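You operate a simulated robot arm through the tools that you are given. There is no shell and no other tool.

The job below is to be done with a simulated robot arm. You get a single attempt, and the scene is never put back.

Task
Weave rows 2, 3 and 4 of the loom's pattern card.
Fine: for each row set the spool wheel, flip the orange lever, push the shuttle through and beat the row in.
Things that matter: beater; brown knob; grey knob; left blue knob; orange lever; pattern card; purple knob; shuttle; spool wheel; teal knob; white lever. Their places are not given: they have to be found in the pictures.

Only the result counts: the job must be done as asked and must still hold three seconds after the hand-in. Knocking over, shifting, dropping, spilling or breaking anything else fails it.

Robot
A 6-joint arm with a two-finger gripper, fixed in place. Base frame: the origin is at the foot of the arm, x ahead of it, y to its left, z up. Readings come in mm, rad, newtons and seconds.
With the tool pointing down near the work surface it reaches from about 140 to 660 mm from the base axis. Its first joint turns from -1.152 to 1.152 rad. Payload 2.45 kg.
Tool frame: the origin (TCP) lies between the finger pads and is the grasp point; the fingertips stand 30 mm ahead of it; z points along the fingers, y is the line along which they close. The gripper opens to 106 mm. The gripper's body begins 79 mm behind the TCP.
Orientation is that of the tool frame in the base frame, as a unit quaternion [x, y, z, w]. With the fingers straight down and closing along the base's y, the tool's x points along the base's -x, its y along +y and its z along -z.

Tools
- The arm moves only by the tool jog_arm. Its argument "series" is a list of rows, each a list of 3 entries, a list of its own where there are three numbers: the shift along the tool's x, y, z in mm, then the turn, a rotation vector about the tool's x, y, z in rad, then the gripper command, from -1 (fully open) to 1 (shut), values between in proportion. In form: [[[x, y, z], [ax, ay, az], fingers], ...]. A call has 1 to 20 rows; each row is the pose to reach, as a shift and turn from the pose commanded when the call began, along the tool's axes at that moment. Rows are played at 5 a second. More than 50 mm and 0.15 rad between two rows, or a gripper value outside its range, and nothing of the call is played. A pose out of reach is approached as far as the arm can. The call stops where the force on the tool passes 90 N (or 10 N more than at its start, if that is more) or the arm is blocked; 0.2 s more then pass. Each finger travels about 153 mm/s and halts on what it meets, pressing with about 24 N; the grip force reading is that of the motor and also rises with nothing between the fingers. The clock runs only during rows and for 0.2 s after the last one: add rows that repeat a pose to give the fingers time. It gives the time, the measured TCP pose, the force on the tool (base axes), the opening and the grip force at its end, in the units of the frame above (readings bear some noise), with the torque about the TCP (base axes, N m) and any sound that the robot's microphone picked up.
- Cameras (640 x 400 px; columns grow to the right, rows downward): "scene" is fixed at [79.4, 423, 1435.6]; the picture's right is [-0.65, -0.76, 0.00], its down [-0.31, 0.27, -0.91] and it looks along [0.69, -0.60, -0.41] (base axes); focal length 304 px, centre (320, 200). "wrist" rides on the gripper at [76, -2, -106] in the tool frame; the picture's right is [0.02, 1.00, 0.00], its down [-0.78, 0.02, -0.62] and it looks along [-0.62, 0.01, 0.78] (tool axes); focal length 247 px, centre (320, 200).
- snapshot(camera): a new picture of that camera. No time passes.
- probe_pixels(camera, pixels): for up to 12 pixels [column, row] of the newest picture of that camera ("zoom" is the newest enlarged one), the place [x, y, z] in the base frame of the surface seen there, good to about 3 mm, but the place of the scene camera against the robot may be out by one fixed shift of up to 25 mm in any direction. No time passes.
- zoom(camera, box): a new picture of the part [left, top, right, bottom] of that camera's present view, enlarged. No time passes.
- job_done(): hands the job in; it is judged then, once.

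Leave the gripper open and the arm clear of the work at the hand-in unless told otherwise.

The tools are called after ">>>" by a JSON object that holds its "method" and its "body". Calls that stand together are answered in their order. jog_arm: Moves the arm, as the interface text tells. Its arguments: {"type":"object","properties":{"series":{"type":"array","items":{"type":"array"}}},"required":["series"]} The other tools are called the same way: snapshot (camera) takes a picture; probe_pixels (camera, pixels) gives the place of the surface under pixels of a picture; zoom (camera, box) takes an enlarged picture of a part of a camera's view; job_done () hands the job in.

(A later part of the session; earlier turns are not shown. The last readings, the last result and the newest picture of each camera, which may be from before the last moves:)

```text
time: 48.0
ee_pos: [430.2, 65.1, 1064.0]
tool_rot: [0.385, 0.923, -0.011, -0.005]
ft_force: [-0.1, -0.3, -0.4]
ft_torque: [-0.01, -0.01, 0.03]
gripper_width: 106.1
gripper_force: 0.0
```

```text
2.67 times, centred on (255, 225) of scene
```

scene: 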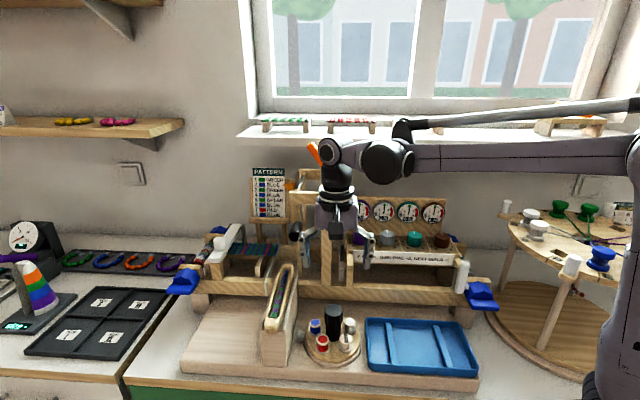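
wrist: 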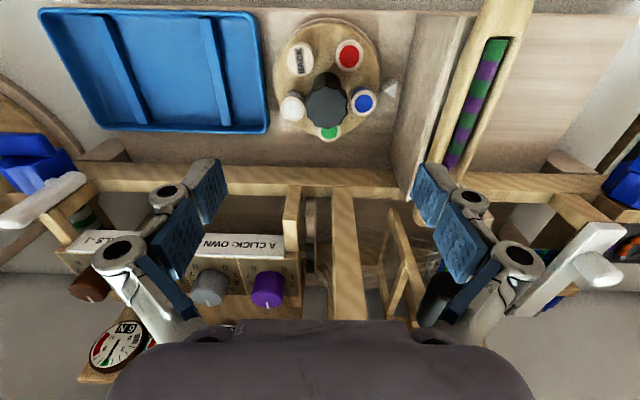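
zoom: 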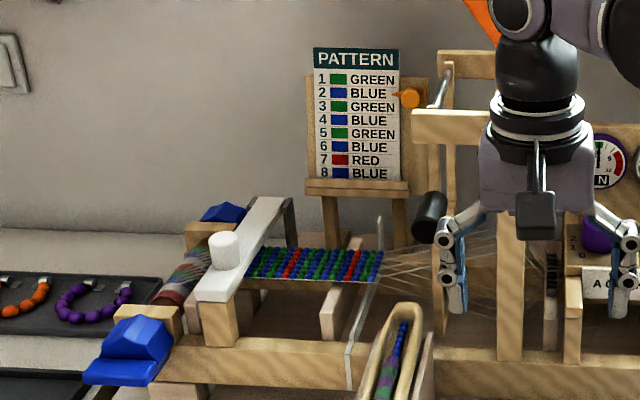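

Pointer still marks row 2 as before. I descend onto the wheel knob again (TCP z≈928) and close.

>>> {"method": "jog_arm", "body": {"series": [[[0.2, 0.8, 40], [-0.024, 0, 0], -1], [[0.4, 1.6, 80], [-0.024, 0, 0], -1], [[0.6, 2.4, 112], [-0.024, 0, 0], -1], [[0.8, 3.2, 136], [-0.024, 0, 0], -1], [[0.8, 3.2, 136], [-0.024, 0, 0], -1], [[0.8, 3.2, 136], [-0.024, 0, 0], 1], [[0.8, 3.2, 136], [-0.024, 0, 0], 1], [[0.8, 3.2, 136], [-0.024, 0, 0], 1]]}}

>>> {"method": "snapshot", "body": {"camera": "wrist"}}

```text
time: 49.8
ee_pos: [431.9, 67.8, 928.0]
tool_rot: [0.384, 0.923, 0.004, 0.003]
ft_force: [28.5, 22.4, 15.0]
ft_torque: [0.75, 0.31, 0.04]
gripper_width: 39.4
gripper_force: 45.1
```

```text
taken
```

wrist: 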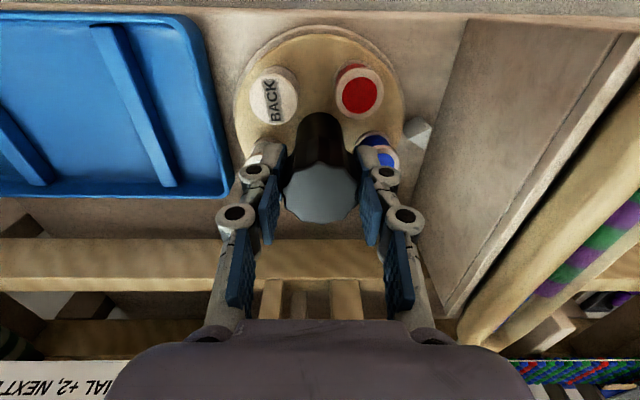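

Gripped at 39 mm, with a side force of 36 N toward +u; I shift 2.5 mm that way and turn counter-clockwise 72° (−1.257 rad) to bring green back to the pointer.

>>> {"method": "jog_arm", "body": {"series": [[[0, 2.5, 0], [0, 0, 0], 1], [[0, 2.5, 0], [0, 0, -0.12], 1], [[0, 2.5, 0], [0, 0, -0.24], 1], [[0, 2.5, 0], [0, 0, -0.36], 1], [[0, 2.5, 0], [0, 0, -0.48], 1], [[0, 2.5, 0], [0, 0, -0.6], 1], [[0, 2.5, 0], [0, 0, -0.72], 1], [[0, 2.5, 0], [0, 0, -0.84], 1], [[0, 2.5, 0], [0, 0, -0.96], 1], [[0, 2.5, 0], [0, 0, -1.08], 1], [[0, 2.5, 0], [0, 0, -1.18], 1], [[0, 2.5, 0], [0, 0, -1.257], 1], [[0, 2.5, 0], [0, 0, -1.257], 1]]}}

>>> {"method": "snapshot", "body": {"camera": "wrist"}}

>>> {"method": "zoom", "body": {"camera": "scene", "box": [240, 240, 400, 380]}}

```text
time: 52.6
ee_pos: [432.2, 67.3, 928.0]
tool_rot: [-0.232, 0.973, -0.001, 0.001]
ft_force: [10.4, 3.1, -12.5]
ft_torque: [0.32, -0.73, 0.03]
gripper_width: 39.7
gripper_force: 45.2
```

```text
taken
```

wrist: 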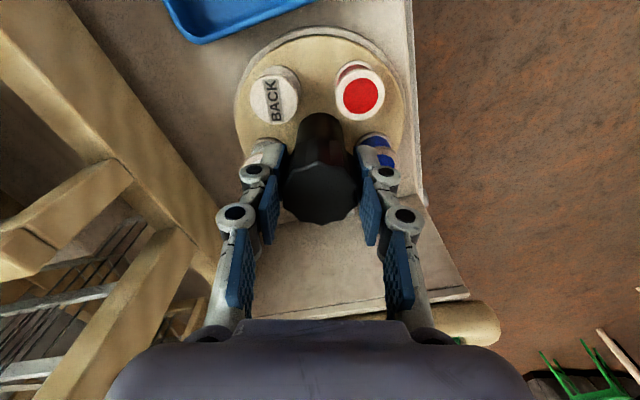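

```text
2.86 times, centred on (320, 310) of scene
```

zoom: 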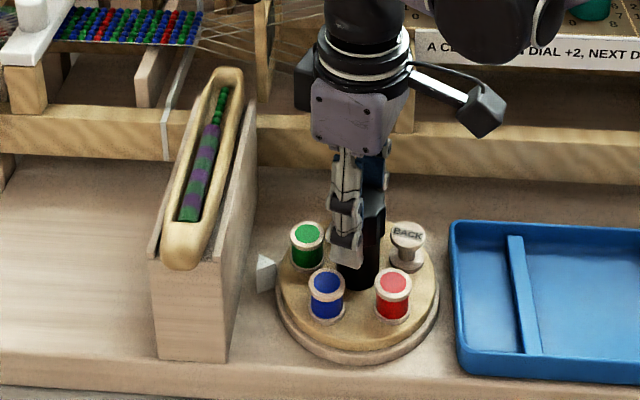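

Green is set and the shuttle's thread is green. I release, rise and yaw back +72° at height, heading for the lever.

>>> {"method": "jog_arm", "body": {"series": [[[0, 0, 0], [0, 0, 0], -1], [[0, 0, 0], [0, 0, 0], -1], [[0, 0, 0], [0, 0, 0], -1], [[0, 0, -45], [0, 0, 0], -1], [[0, 0, -90], [0, 0, 0], -1], [[0, 0, -135], [0, 0, 0], -1], [[0, 0, -180], [0, 0, 0], 1], [[0, 0, -220], [0, 0, 0.14], 1], [[0, 0, -235], [0, 0, 0.28], 1], [[0, 0, -250], [0, 0, 0.42], 1], [[0, 0, -265], [0, 0, 0.56], 1], [[0, 0, -280], [0, 0, 0.7], 1], [[0, 0, -295], [0, 0, 0.84], 1], [[0, 0, -308], [0, 0, 0.98], 1], [[0, 0, -308], [0, 0, 1.12], 1], [[0, 0, -308], [0, 0, 1.257], 1], [[0, 0, -308], [0, 0, 1.257], 1]]}}

>>> {"method": "zoom", "body": {"camera": "scene", "box": [240, 240, 400, 380]}}

>>> {"method": "snapshot", "body": {"camera": "wrist"}}

```text
time: 56.2
ee_pos: [431.1, 65.9, 1236.8]
tool_rot: [0.386, 0.923, 0.0, 0.001]
ft_force: [-0.1, 0.1, -0.9]
ft_torque: [0.0, 0.01, -0.01]
gripper_width: 0.0
gripper_force: 24.4
```

```text
2.86 times, centred on (320, 310) of scene
```

zoom: 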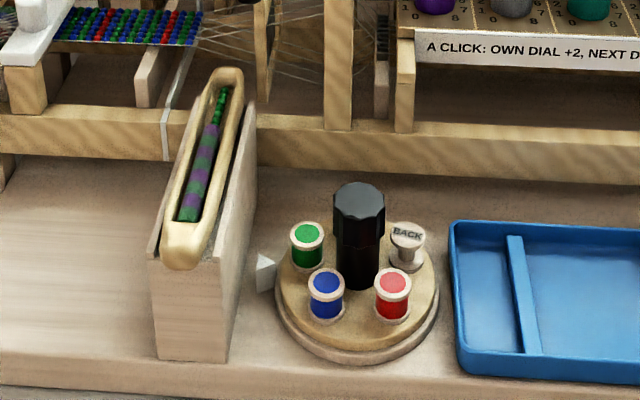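

```text
taken
```

wrist: 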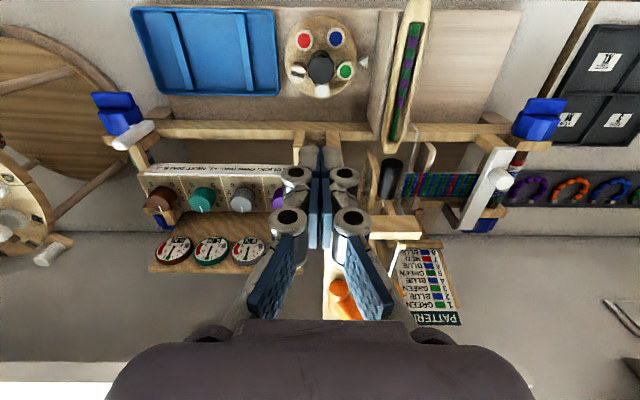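

I tilt 40° forward again and go round to the left side of the lever (u≈480, v≈442, z≈1242).

>>> {"method": "jog_arm", "body": {"series": [[[-14, 26, -1], [0, -0.14, 0], 1], [[-28, 52, -2], [0, -0.28, 0], 1], [[-42, 78, -3], [0, -0.42, 0], 1], [[-57, 104, -4], [0, -0.56, 0], 1], [[-72, 128.6, -5], [0, -0.7, 0], 1], [[-110, 128.6, -5], [0, -0.7, 0], 1], [[-148, 128.6, -5], [0, -0.7, 0], 1], [[-184, 128.6, -5], [0, -0.7, 0], 1], [[-184, 128.6, -5], [0, -0.7, 0], 1]]}}

>>> {"method": "snapshot", "body": {"camera": "wrist"}}

>>> {"method": "snapshot", "body": {"camera": "scene"}}

```text
time: 58.2
ee_pos: [654.0, 27.5, 1240.3]
tool_rot: [0.361, 0.867, -0.132, 0.316]
ft_force: [-0.7, 0.0, 0.5]
ft_torque: [0.0, 0.01, 0.01]
gripper_width: 0.1
gripper_force: 23.9
```

```text
taken
```

wrist: 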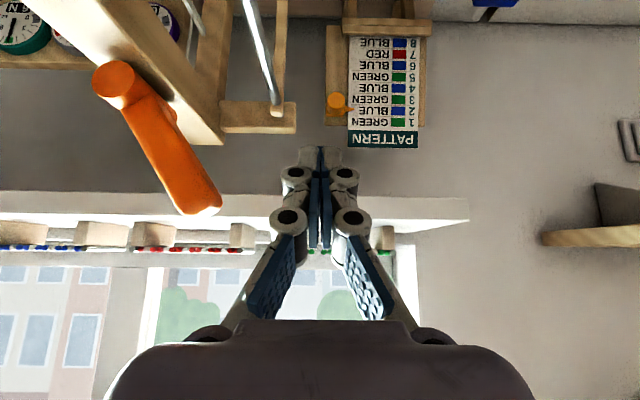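

```text
taken
```

scene: 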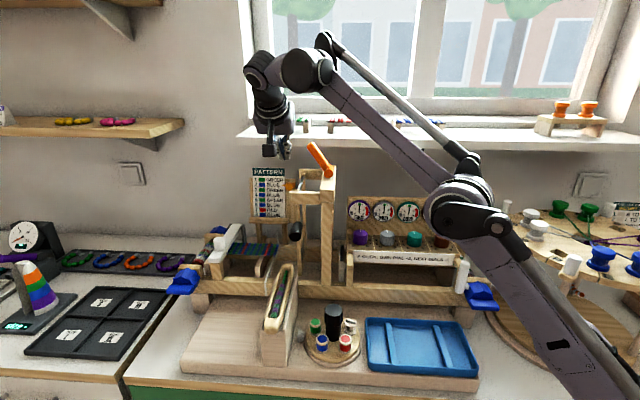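

The lever's tip is at wrist (205,205), to the right of my fingers. I push right (−u) by 110 mm to flip it over.

>>> {"method": "probe_pixels", "body": {"camera": "scene", "pixels": [[465, 205], [440, 190], [400, 135], [500, 255]]}}

>>> {"method": "jog_arm", "body": {"series": [[[0, -20, 0], [0, 0, 0], 1], [[0, -40, 0], [0, 0, 0], 1], [[0, -55, 0], [0, 0, 0], 1], [[0, -70, 0], [0, 0, 0], 1], [[0, -85, 0], [0, 0, 0], 1], [[0, -100, 0], [0, 0, 0], 1], [[0, -110, 0], [0, 0, 0], 1], [[0, -110, 0], [0, 0, 0], 1]]}}

>>> {"method": "snapshot", "body": {"camera": "wrist"}}

>>> {"method": "snapshot", "body": {"camera": "scene"}}

```text
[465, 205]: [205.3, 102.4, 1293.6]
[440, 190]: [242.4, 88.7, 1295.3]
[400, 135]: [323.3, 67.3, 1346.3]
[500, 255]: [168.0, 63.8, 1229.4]
```

```text
time: 60.0
ee_pos: [577.8, -44.6, 1241.6]
tool_rot: [0.357, 0.867, -0.126, 0.323]
ft_force: [31.4, 19.9, 8.6]
ft_torque: [0.43, -0.77, 0.36]
gripper_width: 0.0
gripper_force: 23.7
```

```text
taken
```

wrist: 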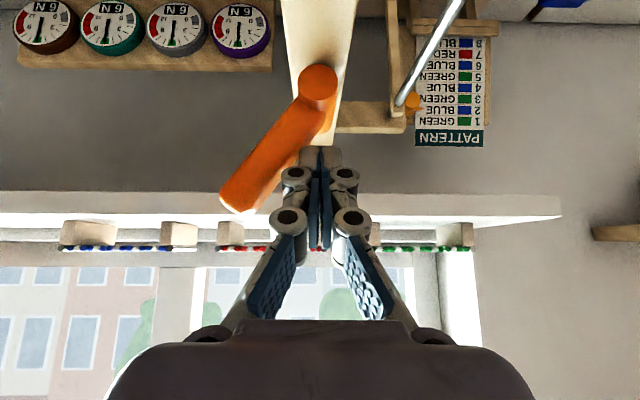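

```text
taken
```

scene: 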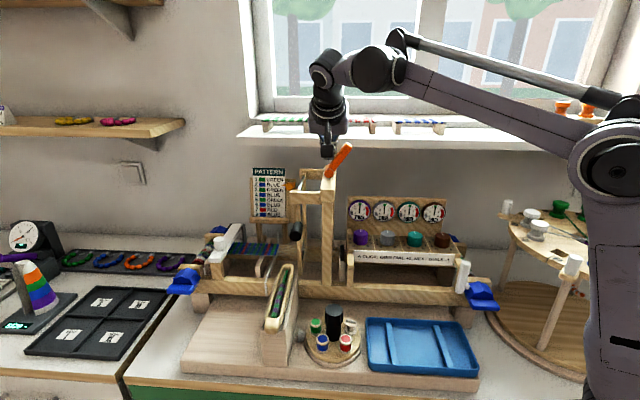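

Lever flipped back to the right (about 37 N at the stop). I back off to the left, withdraw to the front, and come to the tool-down pose in front of the shuttle.

>>> {"method": "jog_arm", "body": {"series": [[[0, 20, 0], [0, 0, 0], 1], [[0, 45, 0], [0, 0, 0], 1], [[0, 70, 0], [0, 0, 0], 1], [[37, 70, -31], [0, 0, 0], 1], [[74, 70, -62], [0, 0, 0], 1], [[110, 70, -93], [0, 0, 0], 1], [[147, 70, -123.6], [0, 0, 0], 1], [[183, 76, -120], [0, 0.14, 0], 1], [[219, 83, -116], [0, 0.28, 0], 1], [[255, 89, -112], [0, 0.42, 0], 1], [[291, 96, -108], [0, 0.56, 0], 1], [[326.2, 102, -104.7], [0, 0.7, 0], 1], [[326.2, 102, -104.7], [0, 0.7, 0], 1]]}}

>>> {"method": "snapshot", "body": {"camera": "scene"}}

>>> {"method": "zoom", "body": {"camera": "scene", "box": [240, 240, 400, 380]}}

```text
time: 62.8
ee_pos: [423.3, 247.3, 1110.1]
tool_rot: [0.386, 0.923, 0.0, -0.001]
ft_force: [0.4, 0.0, -0.3]
ft_torque: [-0.03, -0.01, 0.01]
gripper_width: 0.0
gripper_force: 24.3
```

```text
taken
```

scene: 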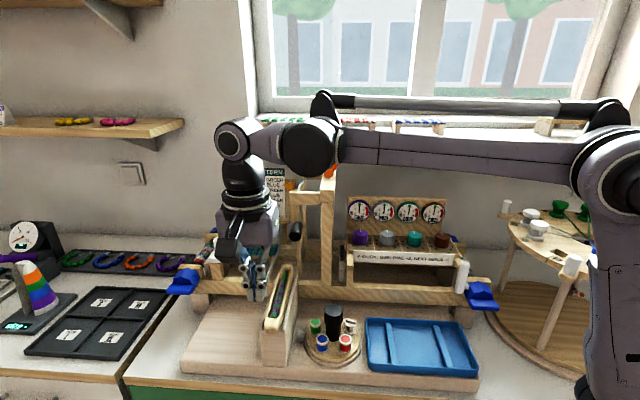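

```text
2.86 times, centred on (320, 310) of scene
```

zoom: 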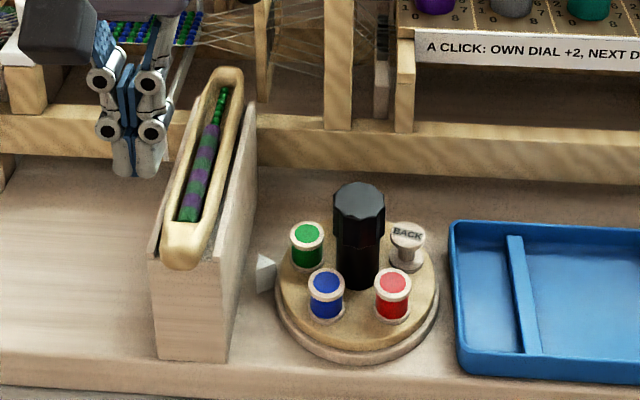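

Wheel green, lever right, shuttle home with green thread. This time I push with the camera on the front side and only a 25° forward tilt: I descend in front of the nose (v≈130, z≈979).

>>> {"method": "jog_arm", "body": {"series": [[[-1, 0, 33], [0, -0.11, 0], 1], [[-2, 0, 66], [0, -0.22, 0], 1], [[-3, -1, 99], [0, -0.33, 0], 1], [[-5, -1, 131], [0, -0.436, 0], 1], [[-5, -1, 131], [0, -0.436, 0], 1]]}}

>>> {"method": "snapshot", "body": {"camera": "wrist"}}

>>> {"method": "zoom", "body": {"camera": "scene", "box": [190, 190, 370, 390]}}

```text
time: 64.0
ee_pos: [425.9, 241.6, 978.4]
tool_rot: [0.376, 0.901, -0.084, 0.2]
ft_force: [0.5, 0.4, 0.1]
ft_torque: [-0.02, 0.03, -0.05]
gripper_width: 0.1
gripper_force: 23.7
```

```text
taken
```

wrist: 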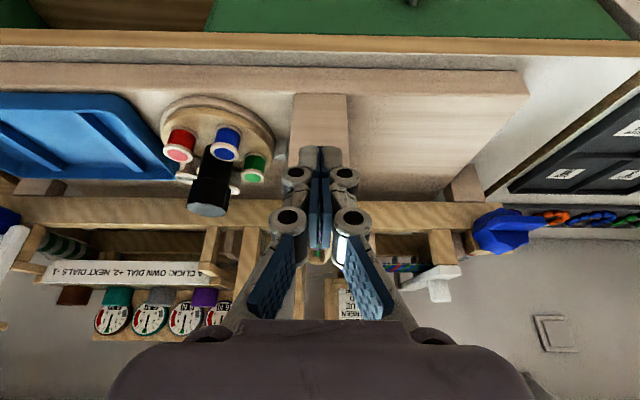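

```text
2.00 times, centred on (280, 290) of scene
```

zoom: 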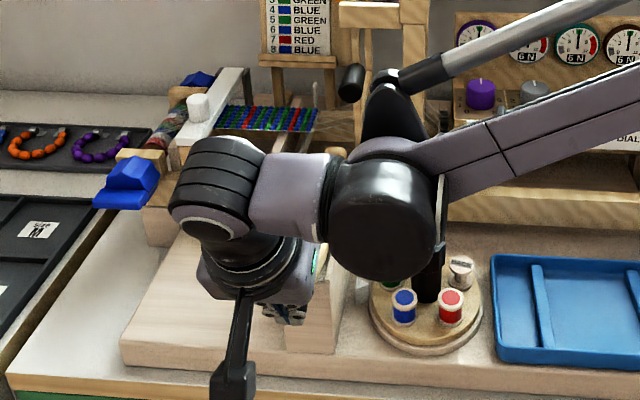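

In position. I push the shuttle forward step by step, slowing near the expected end stop (about 137 mm ahead).

>>> {"method": "jog_arm", "body": {"series": [[[-18.1, 0, 8.5], [0, 0, 0], 1], [[-36.3, 0, 16.9], [0, 0, 0], 1], [[-54.4, 0, 25.4], [0, 0, 0], 1], [[-68, 0, 31.8], [0, 0, 0], 1], [[-81.6, 0, 38.1], [0, 0, 0], 1], [[-95.2, 0, 44.5], [0, 0, 0], 1], [[-104.2, 0, 48.7], [0, 0, 0], 1], [[-111.5, 0, 52.1], [0, 0, 0], 1], [[-117.8, 0, 55.1], [0, 0, 0], 1], [[-123.3, 0, 57.6], [0, 0, 0], 1], [[-126.9, 0, 59.3], [0, 0, 0], 1]]}}

>>> {"method": "snapshot", "body": {"camera": "wrist"}}

>>> {"method": "zoom", "body": {"camera": "scene", "box": [220, 170, 370, 340]}}

```text
time: 66.4
ee_pos: [520.6, 146.1, 979.7]
tool_rot: [0.375, 0.902, -0.083, 0.196]
ft_force: [-18.9, 15.0, 11.2]
ft_torque: [0.1, 0.23, -0.04]
gripper_width: 6.0
gripper_force: 28.1
```

```text
taken
```

wrist: 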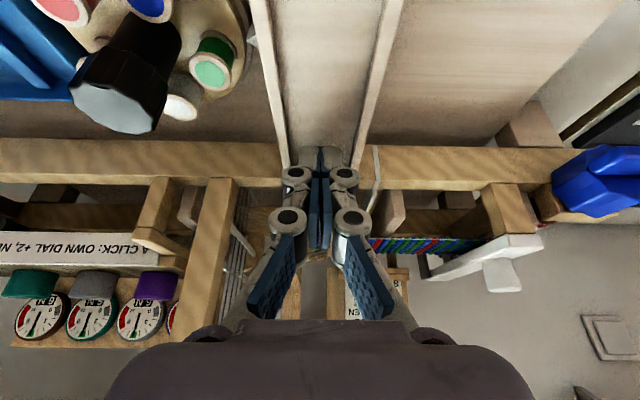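

```text
2.35 times, centred on (295, 255) of scene
```

zoom: 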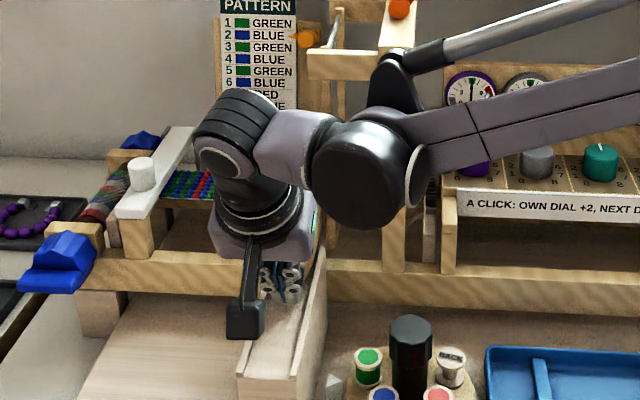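

Force is 24 N now and rising; the nose is wedging the fingers slightly (6 mm). I push 8 mm further to be sure of the stop.

>>> {"method": "jog_arm", "body": {"series": [[[-3.6, 0, 1.7], [0, 0, 0], 1], [[-7.3, 0, 3.4], [0, 0, 0], 1], [[-7.3, 0, 3.4], [0, 0, 0], 1]]}}

>>> {"method": "zoom", "body": {"camera": "wrist", "box": [240, 120, 420, 320]}}

```text
time: 67.2
ee_pos: [522.5, 145.3, 977.4]
tool_rot: [0.373, 0.904, -0.082, 0.192]
ft_force: [-52.6, 31.0, 25.8]
ft_torque: [0.29, 0.73, -0.36]
gripper_width: 6.1
gripper_force: 28.1
```

```text
2.00 times, centred on (330, 220) of wrist
```

zoom: 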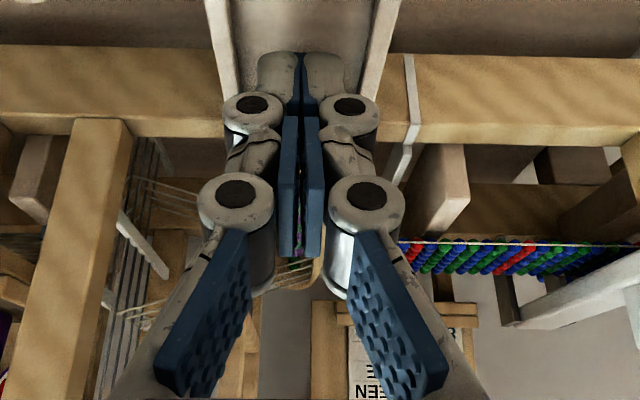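

At the stop with 61 N. I pull the fingers back and up, and come around to the front of the beater handle with the fingers half open.

>>> {"method": "jog_arm", "body": {"series": [[[22.7, 0, -10.6], [0, 0, 0], 1], [[49.9, 0, -23.3], [0, 0, 0], 1], [[50.8, 0, -56.8], [0, 0, 0], 1], [[31.7, 0, -97.6], [0, 0, 0], 1], [[-10.7, -10, -117.5], [0, 0, 0], 0.15], [[-42.5, -27, -102.7], [0, -0.131, 0], 0.15], [[-71.5, -27, -89.2], [0, -0.262, 0], 0.15], [[-71.5, -27, -89.2], [0, -0.262, 0], 0.15]]}}

>>> {"method": "snapshot", "body": {"camera": "wrist"}}

>>> {"method": "snapshot", "body": {"camera": "scene"}}

```text
time: 69.0
ee_pos: [532.2, 97.7, 1089.8]
tool_rot: [0.363, 0.867, -0.133, 0.316]
ft_force: [-0.5, -0.1, 0.5]
ft_torque: [0.0, 0.0, 0.0]
gripper_width: 45.3
gripper_force: 0.0
```

```text
taken
```

wrist: 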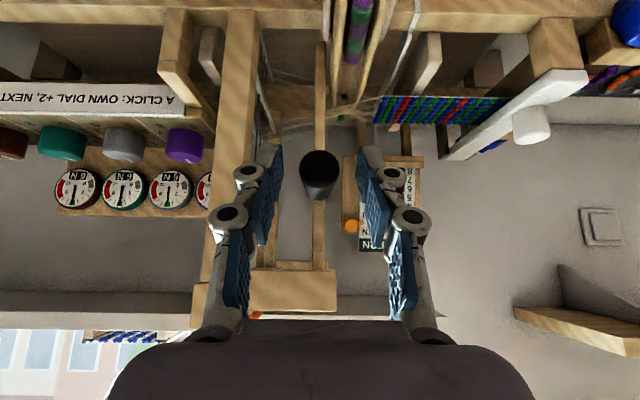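

```text
taken
```

scene: 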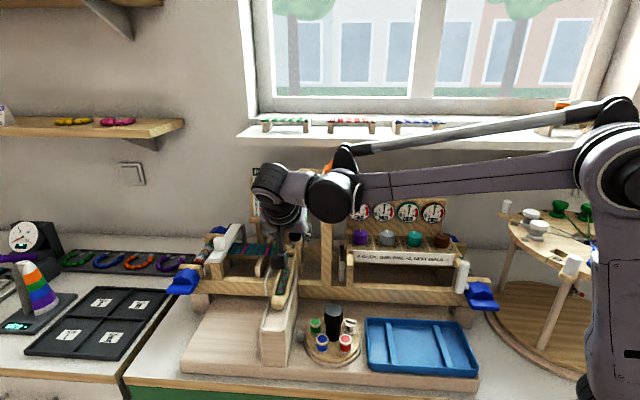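

I zoom to check the shuttle's return, the green weft, and the dials (one looks changed).

>>> {"method": "zoom", "body": {"camera": "wrist", "box": [20, 120, 230, 230]}}

>>> {"method": "zoom", "body": {"camera": "wrist", "box": [250, 0, 460, 160]}}

>>> {"method": "zoom", "body": {"camera": "scene", "box": [340, 185, 480, 275]}}

```text
3.05 times, centred on (125, 175) of wrist
```

zoom: 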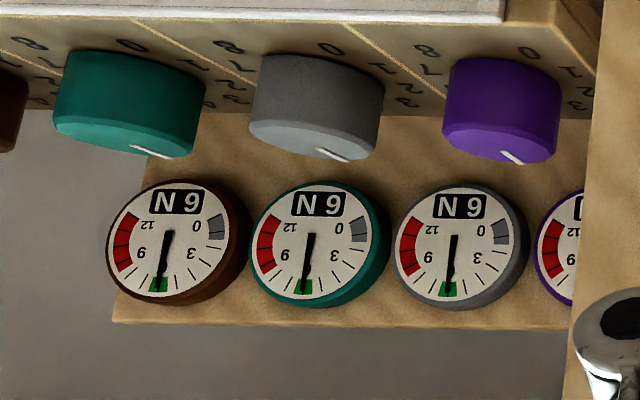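

```text
2.50 times, centred on (355, 80) of wrist
```

zoom: 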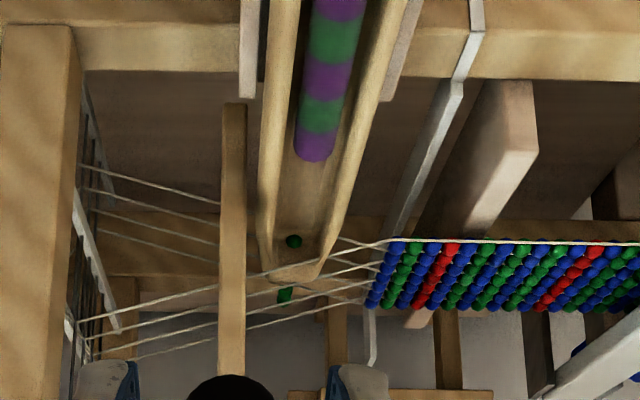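

```text
4.44 times, centred on (410, 230) of scene
```

zoom: 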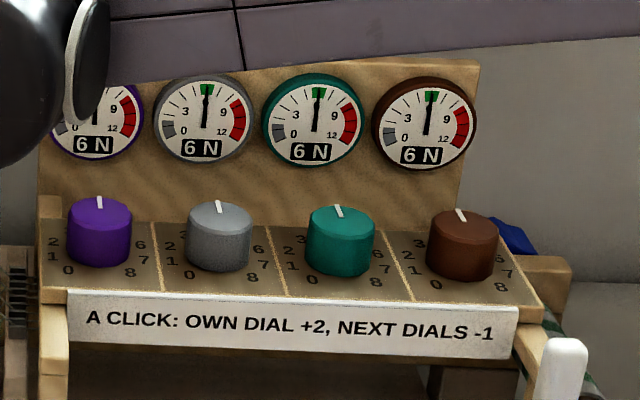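

Dials fine (6 N); the green weft lies in the shed; the shuttle is still sliding home. I wait about 3 s in place.

>>> {"method": "jog_arm", "body": {"series": [[[0, 0, 0], [0, 0, 0], 0.15], [[0, 0, 0], [0, 0, 0], 0.15], [[0, 0, 0], [0, 0, 0], 0.15], [[0, 0, 0], [0, 0, 0], 0.15], [[0, 0, 0], [0, 0, 0], 0.15], [[0, 0, 0], [0, 0, 0], 0.15], [[0, 0, 0], [0, 0, 0], 0.15], [[0, 0, 0], [0, 0, 0], 0.15], [[0, 0, 0], [0, 0, 0], 0.15], [[0, 0, 0], [0, 0, 0], 0.15], [[0, 0, 0], [0, 0, 0], 0.15], [[0, 0, 0], [0, 0, 0], 0.15], [[0, 0, 0], [0, 0, 0], 0.15], [[0, 0, 0], [0, 0, 0], 0.15], [[0, 0, 0], [0, 0, 0], 0.15]]}}

>>> {"method": "snapshot", "body": {"camera": "wrist"}}

>>> {"method": "zoom", "body": {"camera": "wrist", "box": [250, 0, 460, 160]}}

>>> {"method": "probe_pixels", "body": {"camera": "wrist", "pixels": [[318, 165], [318, 190], [303, 175], [335, 175]]}}

```text
time: 72.2
ee_pos: [531.9, 99.3, 1089.3]
tool_rot: [0.362, 0.867, -0.132, 0.315]
ft_force: [0.8, 0.1, 1.2]
ft_torque: [-0.01, -0.02, 0.0]
gripper_width: 45.1
gripper_force: 0.1
```

```text
taken
```

wrist: 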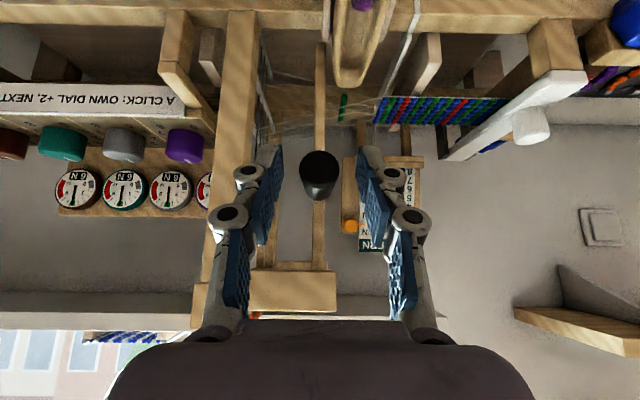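

```text
2.50 times, centred on (355, 80) of wrist
```

zoom: 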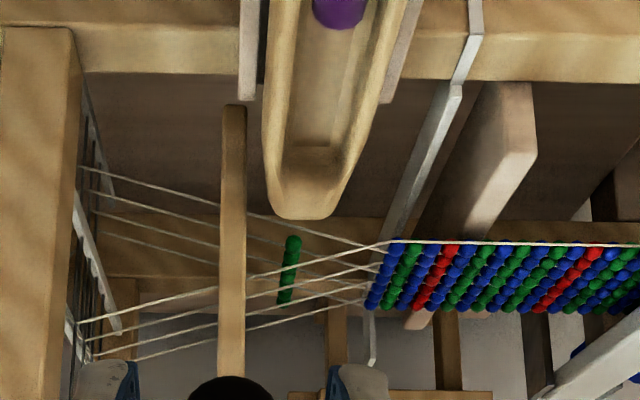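

```text
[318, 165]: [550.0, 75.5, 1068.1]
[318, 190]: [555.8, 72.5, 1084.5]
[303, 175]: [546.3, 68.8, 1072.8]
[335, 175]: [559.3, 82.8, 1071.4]
```

The green weft is clear in the shed. I probe whether the shuttle is home, then move in on the handle and beat.

>>> {"method": "probe_pixels", "body": {"camera": "wrist", "pixels": [[349, 84], [349, 80], [343, 105]]}}

>>> {"method": "jog_arm", "body": {"series": [[[-7, 0, 13], [0, 0, 0], 0.15], [[-14, 0, 27], [0, 0, 0], 0.15], [[-20.5, 0, 40.1], [0, 0, 0], 0.15], [[-20.5, 0, 40.1], [0, 0, 0], 0.15]]}}

>>> {"method": "snapshot", "body": {"camera": "wrist"}}

```text
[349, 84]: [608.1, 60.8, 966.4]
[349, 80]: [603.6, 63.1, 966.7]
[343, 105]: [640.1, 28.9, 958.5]
```

```text
time: 73.2
ee_pos: [559.7, 68.4, 1074.1]
tool_rot: [0.361, 0.868, -0.131, 0.316]
ft_force: [-0.8, -0.5, 0.5]
ft_torque: [0.0, 0.0, 0.01]
gripper_width: 44.9
gripper_force: 0.1
```

```text
taken
```

wrist: 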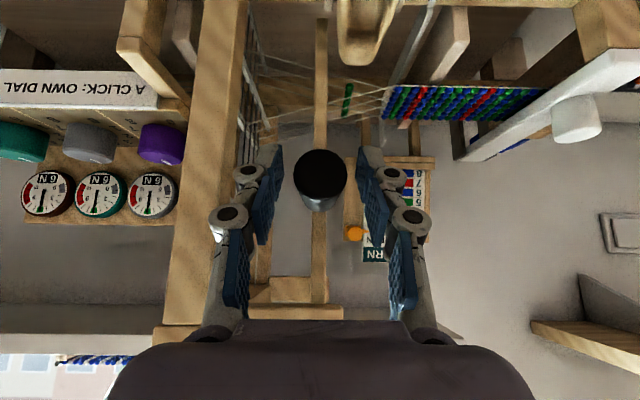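

The shuttle tip was still at v≈387; I wait about 2.5 s more for it to be home, then check again.

>>> {"method": "jog_arm", "body": {"series": [[[0, 0, 0], [0, 0, 0], 0.15], [[0, 0, 0], [0, 0, 0], 0.15], [[0, 0, 0], [0, 0, 0], 0.15], [[0, 0, 0], [0, 0, 0], 0.15], [[0, 0, 0], [0, 0, 0], 0.15], [[0, 0, 0], [0, 0, 0], 0.15], [[0, 0, 0], [0, 0, 0], 0.15], [[0, 0, 0], [0, 0, 0], 0.15], [[0, 0, 0], [0, 0, 0], 0.15], [[0, 0, 0], [0, 0, 0], 0.15], [[0, 0, 0], [0, 0, 0], 0.15], [[0, 0, 0], [0, 0, 0], 0.15]]}}

>>> {"method": "snapshot", "body": {"camera": "wrist"}}

>>> {"method": "zoom", "body": {"camera": "wrist", "box": [230, 0, 430, 150]}}

```text
time: 75.8
ee_pos: [560.6, 69.0, 1073.7]
tool_rot: [0.362, 0.867, -0.132, 0.315]
ft_force: [-0.3, 0.1, 0.3]
ft_torque: [0.05, 0.01, 0.0]
gripper_width: 45.2
gripper_force: 0.1
```

```text
taken
```

wrist: 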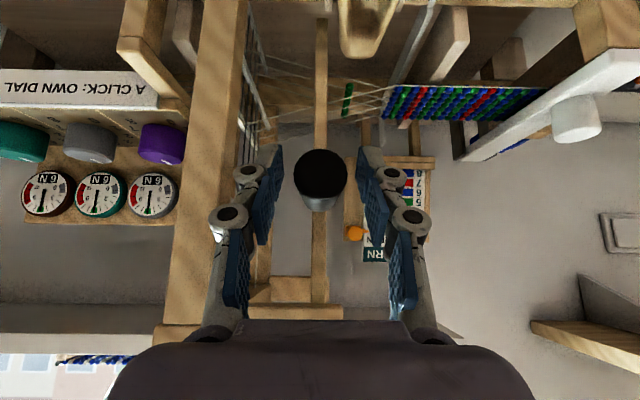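

```text
2.67 times, centred on (330, 75) of wrist
```

zoom: 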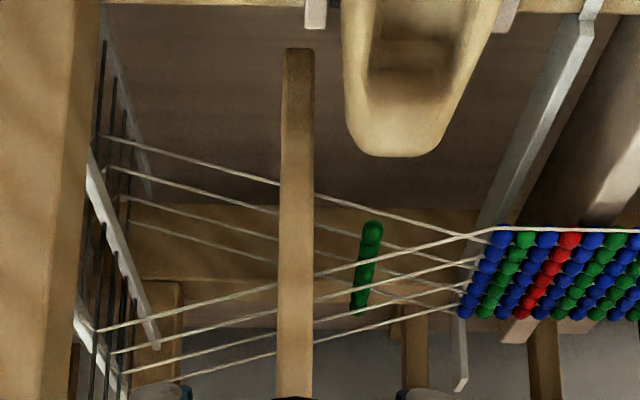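

>>> {"method": "probe_pixels", "body": {"camera": "wrist", "pixels": [[358, 57], [358, 54], [357, 50]]}}

>>> {"method": "jog_arm", "body": {"series": [[[0, 9, 0], [0, 0, 0], 0.15], [[-0.5, 18, -0.5], [0, 0, 0], 0.15], [[-1.3, 27, -1.5], [0, 0, 0], 0.15], [[-2.5, 36, -3], [0, 0, 0], 0.15], [[-4, 43, -5], [0, 0, 0], 0.15], [[-4.5, 48, -5.4], [0, 0, 0], 0.15], [[-4.5, 50, -5.4], [0, 0, 0], 0.15]]}}

>>> {"method": "snapshot", "body": {"camera": "wrist"}}

>>> {"method": "zoom", "body": {"camera": "scene", "box": [200, 140, 370, 330]}}

```text
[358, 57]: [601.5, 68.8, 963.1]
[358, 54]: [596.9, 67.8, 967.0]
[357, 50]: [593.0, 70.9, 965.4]
```

```text
time: 77.4
ee_pos: [591.7, 99.1, 1080.3]
tool_rot: [0.366, 0.866, -0.138, 0.312]
ft_force: [-21.9, -31.4, -17.0]
ft_torque: [0.01, -0.37, 0.51]
gripper_width: 65.4
gripper_force: 15.6
```

```text
taken
```

wrist: 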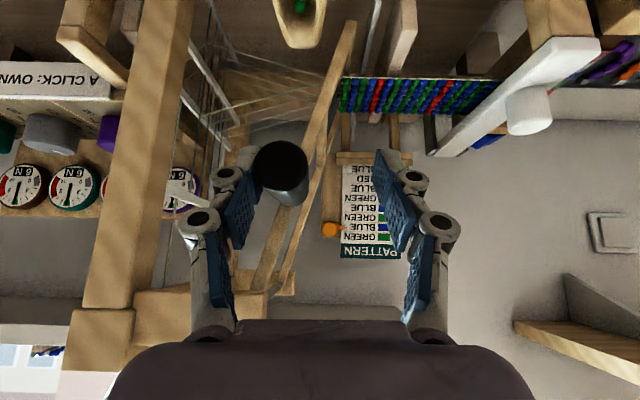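

```text
2.11 times, centred on (285, 235) of scene
```

zoom: 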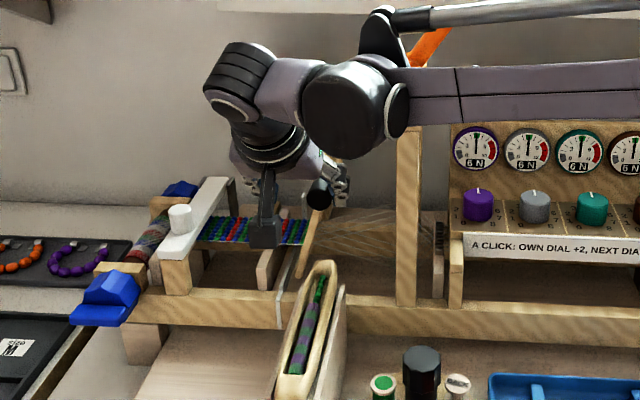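

Beaten (38 N at the fell); the shuttle shows green beads again and the newest column is green. I return the beater to rest and withdraw.

>>> {"method": "jog_arm", "body": {"series": [[[0.5, -9, 0.5], [0, 0, 0], 0.15], [[2, -18, 2.4], [0, 0, 0], 0.15], [[3.2, -27, 4], [0, 0, 0], 0.15], [[4, -36, 5], [0, 0, 0], 0.15], [[4.5, -44, 5.4], [0, 0, 0], 0.15], [[4.5, -52, 5.4], [0, 0, 0], 0.15], [[4.5, -60, 5.4], [0, 0, 0], 0.15], [[4.5, -60, 5.4], [0, 0, 0], 0.15], [[4.5, -51, 5.4], [0, 0, 0], 0.15], [[27.5, -51, -13.9], [0, 0, 0], 0.15], [[50.5, -51, -33.2], [0, 0, 0], 0.15], [[75, -51, -53.8], [0, 0, 0], 0.15], [[75, -51, -53.8], [0, 0, 0], 0.15]]}}

>>> {"method": "snapshot", "body": {"camera": "wrist"}}

>>> {"method": "snapshot", "body": {"camera": "scene"}}

>>> {"method": "zoom", "body": {"camera": "wrist", "box": [340, 90, 500, 190]}}

```text
time: 80.2
ee_pos: [492.5, 135.5, 1074.7]
tool_rot: [0.363, 0.867, -0.132, 0.316]
ft_force: [0.2, -0.6, -0.4]
ft_torque: [0.02, -0.01, -0.02]
gripper_width: 44.9
gripper_force: 0.0
```

```text
taken
```

wrist: 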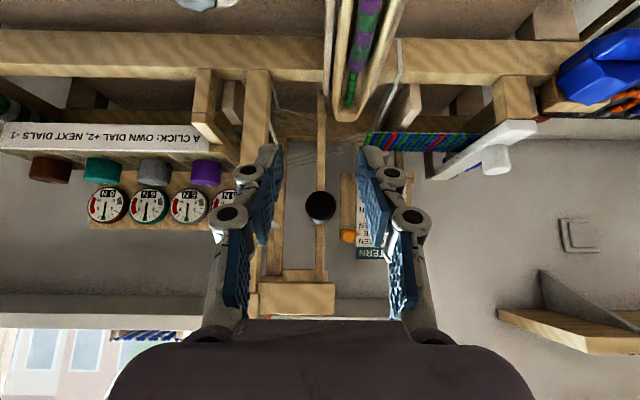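

```text
taken
```

scene: 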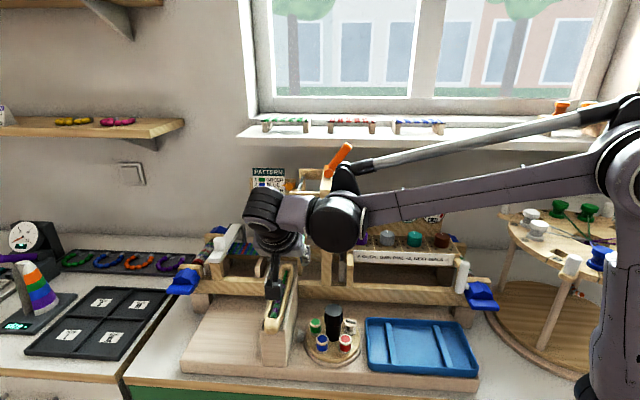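

```text
4.00 times, centred on (420, 140) of wrist
```

zoom: 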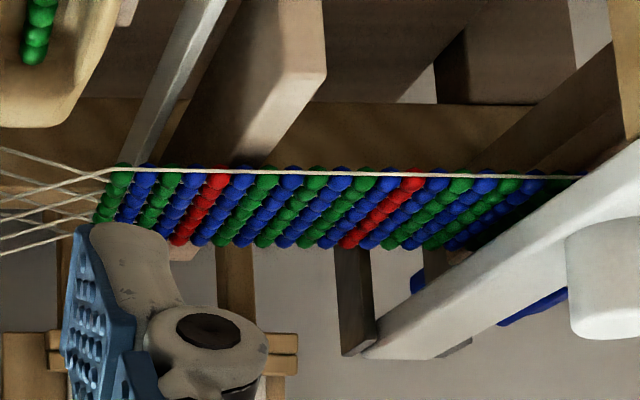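

Cloth now reads green, blue, green, blue, red from the fell – row 3 is in. I check the dials.

>>> {"method": "zoom", "body": {"camera": "wrist", "box": [20, 120, 270, 240]}}

>>> {"method": "zoom", "body": {"camera": "scene", "box": [340, 185, 480, 275]}}

```text
2.56 times, centred on (145, 180) of wrist
```

zoom: 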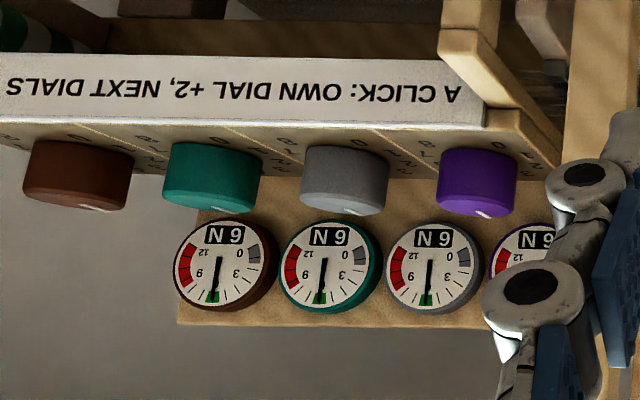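

```text
4.44 times, centred on (410, 230) of scene
```

zoom: 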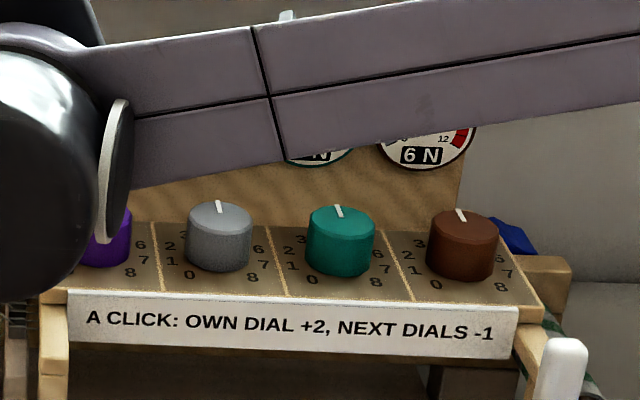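

All 6 N. For row 4 (BLUE) I return above the wheel, tool down and open.

>>> {"method": "jog_arm", "body": {"series": [[[1, -16, 2], [0, 0.116, 0], 0.15], [[2, -31, 5], [0, 0.233, 0], 0.15], [[3, -46, 7], [0, 0.35, 0], 0.15], [[4, -61, 10], [0, 0.466, 0], -1], [[4.5, -76, 12], [0, 0.582, 0], -1], [[4.9, -90.9, 15.1], [0, 0.698, 0], -1], [[4.9, -90.9, 15.1], [0, 0.698, 0], -1]]}}

>>> {"method": "snapshot", "body": {"camera": "wrist"}}

```text
time: 81.8
ee_pos: [433.9, 65.5, 1060.4]
tool_rot: [0.385, 0.923, 0.001, -0.001]
ft_force: [-0.5, 0.4, -0.3]
ft_torque: [0.01, -0.03, 0.02]
gripper_width: 106.1
gripper_force: 0.1
```

```text
taken
```

wrist: 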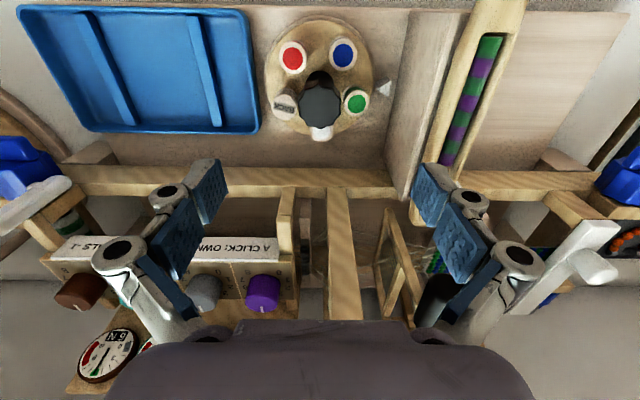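

The knob is centred. I go down and close on it.

>>> {"method": "jog_arm", "body": {"series": [[[0.2, 0.1, 40], [0, 0, 0], -1], [[0.5, 0.2, 80], [0, 0, 0], -1], [[0.8, 0.4, 112], [0, 0, 0], -1], [[1, 0.5, 132], [0, 0, 0], -1], [[1, 0.5, 132], [0, 0, 0], -1], [[1, 0.5, 132], [0, 0, 0], 1], [[1, 0.5, 132], [0, 0, 0], 1], [[1, 0.5, 132], [0, 0, 0], 1]]}}

```text
time: 83.6
ee_pos: [433.4, 66.0, 926.9]
tool_rot: [0.385, 0.923, -0.001, -0.001]
ft_force: [-2.1, -2.1, 8.8]
ft_torque: [-0.02, 0.18, 0.01]
gripper_width: 38.8
gripper_force: 44.6
```

Well centred this time (side force about 3 N). I turn clockwise 72° (+1.257 rad) to bring blue to the pointer.

>>> {"method": "jog_arm", "body": {"series": [[[0, 0, 0], [0, 0, 0.12], 1], [[0, 0, 0], [0, 0, 0.24], 1], [[0, 0, 0], [0, 0, 0.36], 1], [[0, 0, 0], [0, 0, 0.48], 1], [[0, 0, 0], [0, 0, 0.6], 1], [[0, 0, 0], [0, 0, 0.72], 1], [[0, 0, 0], [0, 0, 0.84], 1], [[0, 0, 0], [0, 0, 0.96], 1], [[0, 0, 0], [0, 0, 1.08], 1], [[0, 0, 0], [0, 0, 1.18], 1], [[0, 0, 0], [0, 0, 1.257], 1], [[0, 0, 0], [0, 0, 1.257], 1]]}}

>>> {"method": "snapshot", "body": {"camera": "wrist"}}

>>> {"method": "zoom", "body": {"camera": "scene", "box": [240, 240, 400, 380]}}

```text
time: 86.2
ee_pos: [431.2, 66.4, 926.6]
tool_rot: [0.855, 0.519, -0.003, 0.001]
ft_force: [-18.2, -17.3, -7.5]
ft_torque: [-0.21, 0.05, 0.0]
gripper_width: 38.8
gripper_force: 44.6
```

```text
taken
```

wrist: 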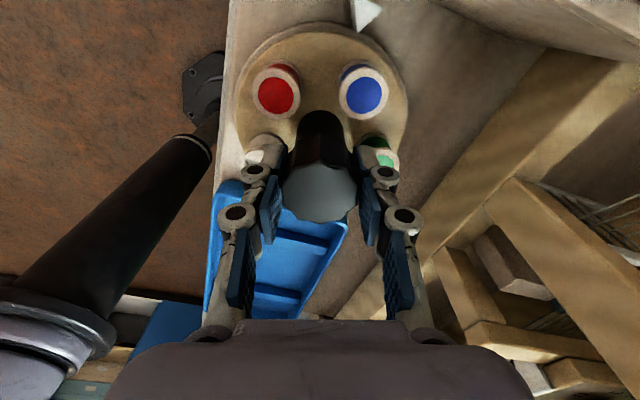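

```text
2.86 times, centred on (320, 310) of scene
```

zoom: 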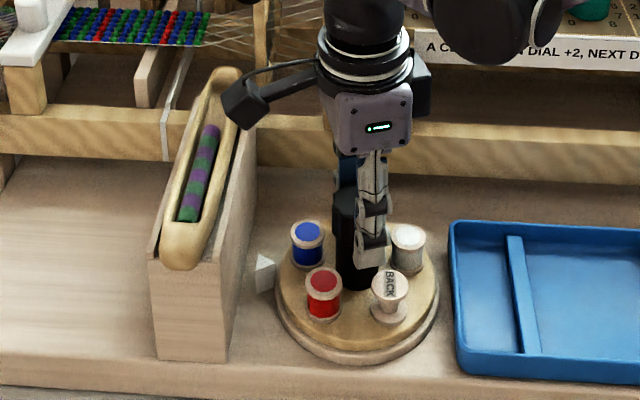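

Blue is at the pointer. I release, rise and yaw back −72° at height.

>>> {"method": "jog_arm", "body": {"series": [[[0, 0, 0], [0, 0, 0], -1], [[0, 0, 0], [0, 0, 0], -1], [[0, 0, 0], [0, 0, 0], -1], [[0, 0, -45], [0, 0, 0], -1], [[0, 0, -90], [0, 0, 0], -1], [[0, 0, -135], [0, 0, 0], -1], [[0, 0, -180], [0, 0, 0], 1], [[0, 0, -220], [0, 0, -0.14], 1], [[0, 0, -235], [0, 0, -0.28], 1], [[0, 0, -250], [0, 0, -0.42], 1], [[0, 0, -265], [0, 0, -0.56], 1], [[0, 0, -280], [0, 0, -0.7], 1], [[0, 0, -295], [0, 0, -0.84], 1], [[0, 0, -310], [0, 0, -0.98], 1], [[0, 0, -310], [0, 0, -1.12], 1], [[0, 0, -310], [0, 0, -1.257], 1], [[0, 0, -310], [0, 0, -1.257], 1]]}}

>>> {"method": "zoom", "body": {"camera": "scene", "box": [240, 240, 400, 380]}}

>>> {"method": "snapshot", "body": {"camera": "wrist"}}

```text
time: 89.8
ee_pos: [433.2, 67.6, 1236.0]
tool_rot: [0.384, 0.923, -0.001, 0.001]
ft_force: [-1.0, -0.1, -0.6]
ft_torque: [-0.01, -0.02, -0.03]
gripper_width: 0.0
gripper_force: 23.9
```

```text
2.86 times, centred on (320, 310) of scene
```

zoom: 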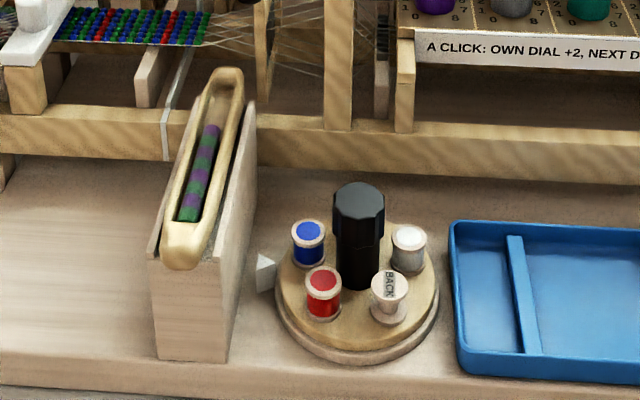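

```text
taken
```

wrist: 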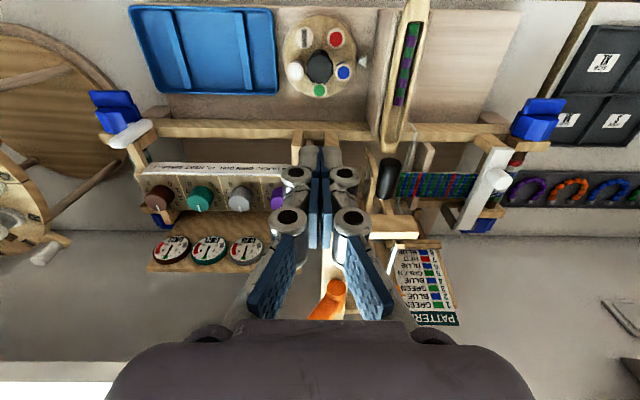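

This time the shuttle shows no thread: the wheel seems turned slightly too far (blue spool at zoom (309,243) versus (307,247) before). I measure the spool positions precisely.

>>> {"method": "zoom", "body": {"camera": "wrist", "box": [280, 10, 380, 110]}}

>>> {"method": "probe_pixels", "body": {"camera": "wrist", "pixels": [[344, 72], [320, 89], [296, 70], [304, 37], [336, 38], [363, 62]]}}

>>> {"method": "probe_pixels", "body": {"camera": "scene", "pixels": [[317, 321], [322, 340], [345, 341], [351, 321], [302, 333]]}}

```text
4.00 times, centred on (330, 60) of wrist
```

zoom: 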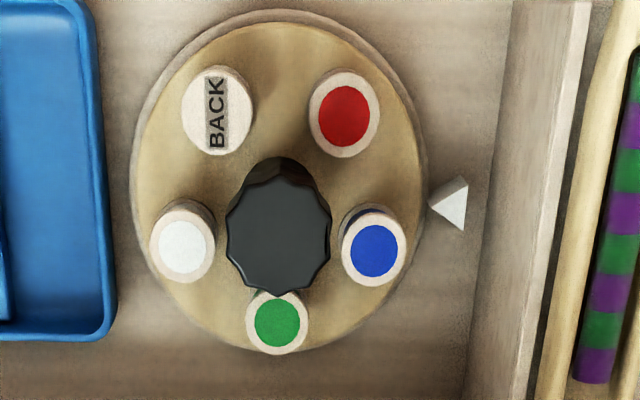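

```text
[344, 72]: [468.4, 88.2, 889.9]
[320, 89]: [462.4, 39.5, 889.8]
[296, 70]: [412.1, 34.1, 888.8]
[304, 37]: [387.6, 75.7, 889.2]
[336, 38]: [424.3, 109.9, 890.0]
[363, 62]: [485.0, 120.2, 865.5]
```

```text
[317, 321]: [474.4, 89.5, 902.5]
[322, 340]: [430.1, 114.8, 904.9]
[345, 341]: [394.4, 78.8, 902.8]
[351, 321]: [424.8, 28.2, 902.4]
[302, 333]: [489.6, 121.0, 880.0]
```

The wheel has blue at about 27° while the pointer is at about 45°, so it overshot by roughly 18° (closing on the lobed knob shifted it on the first grasp). I go straight down again, grip, and turn back counter-clockwise by 0.31 rad.

>>> {"method": "jog_arm", "body": {"series": [[[0, 0, 50], [0, 0, 0], -1], [[0, 0, 100], [0, 0, 0], -1], [[0, 0, 150], [0, 0, 0], -1], [[0, 0, 200], [0, 0, 0], -1], [[0, 0, 250], [0, 0, 0], -1], [[0, 0, 285], [0, 0, 0], -1], [[0, 0, 309], [0, 0, 0], -1], [[0, 0, 309], [0, 0, 0], -1], [[0, 0, 309], [0, 0, 0], 1], [[0, 0, 309], [0, 0, 0], 1], [[0, 0, 309], [0, 0, 0], 1], [[0, 0, 309], [0, 0, -0.1], 1], [[0, 0, 309], [0, 0, -0.2], 1], [[0, 0, 309], [0, 0, -0.31], 1], [[0, 0, 309], [0, 0, -0.31], 1]]}}

>>> {"method": "snapshot", "body": {"camera": "wrist"}}

>>> {"method": "zoom", "body": {"camera": "scene", "box": [240, 240, 400, 380]}}

```text
time: 93.0
ee_pos: [432.6, 67.6, 926.6]
tool_rot: [0.237, 0.972, 0.001, 0.0]
ft_force: [5.9, 2.6, 17.7]
ft_torque: [-0.08, 0.02, -0.01]
gripper_width: 38.6
gripper_force: 45.0
```

```text
taken
```

wrist: 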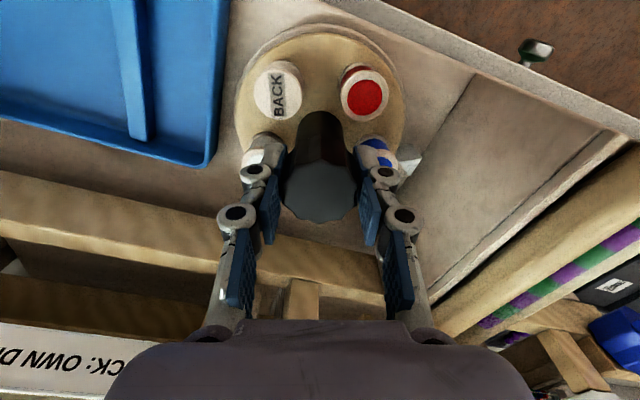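

```text
2.86 times, centred on (320, 310) of scene
```

zoom: 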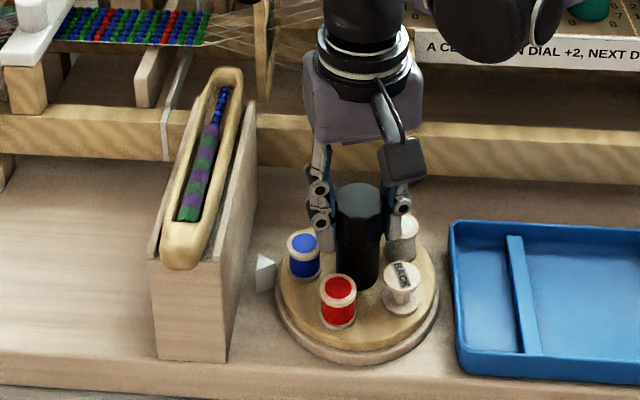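

Blue thread shows on the shuttle again and blue sits right at the pointer. I release, rise and restore the yaw.

>>> {"method": "jog_arm", "body": {"series": [[[0, 0, 0], [0, 0, 0], -1], [[0, 0, 0], [0, 0, 0], -1], [[0, 0, 0], [0, 0, 0], -1], [[0, 0, -45], [0, 0, 0], -1], [[0, 0, -90], [0, 0, 0], -1], [[0, 0, -135], [0, 0, 0], -1], [[0, 0, -180], [0, 0, 0.1], 1], [[0, 0, -225], [0, 0, 0.2], 1], [[0, 0, -270], [0, 0, 0.31], 1], [[0, 0, -310], [0, 0, 0.31], 1], [[0, 0, -310], [0, 0, 0.31], 1]]}}

>>> {"method": "zoom", "body": {"camera": "scene", "box": [240, 240, 400, 380]}}

>>> {"method": "snapshot", "body": {"camera": "wrist"}}

```text
time: 95.4
ee_pos: [433.9, 65.9, 1235.7]
tool_rot: [0.385, 0.923, 0.0, 0.0]
ft_force: [0.6, 0.0, 0.0]
ft_torque: [0.04, -0.01, 0.01]
gripper_width: 0.0
gripper_force: 23.8
```

```text
2.86 times, centred on (320, 310) of scene
```

zoom: 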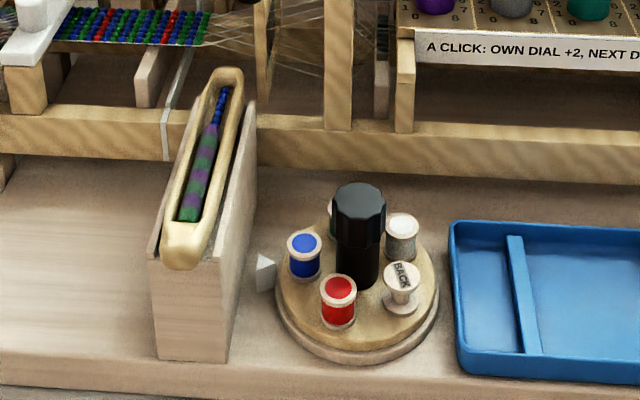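

```text
taken
```

wrist: 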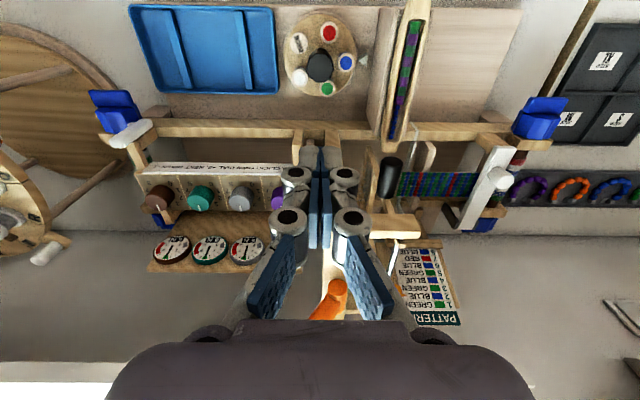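

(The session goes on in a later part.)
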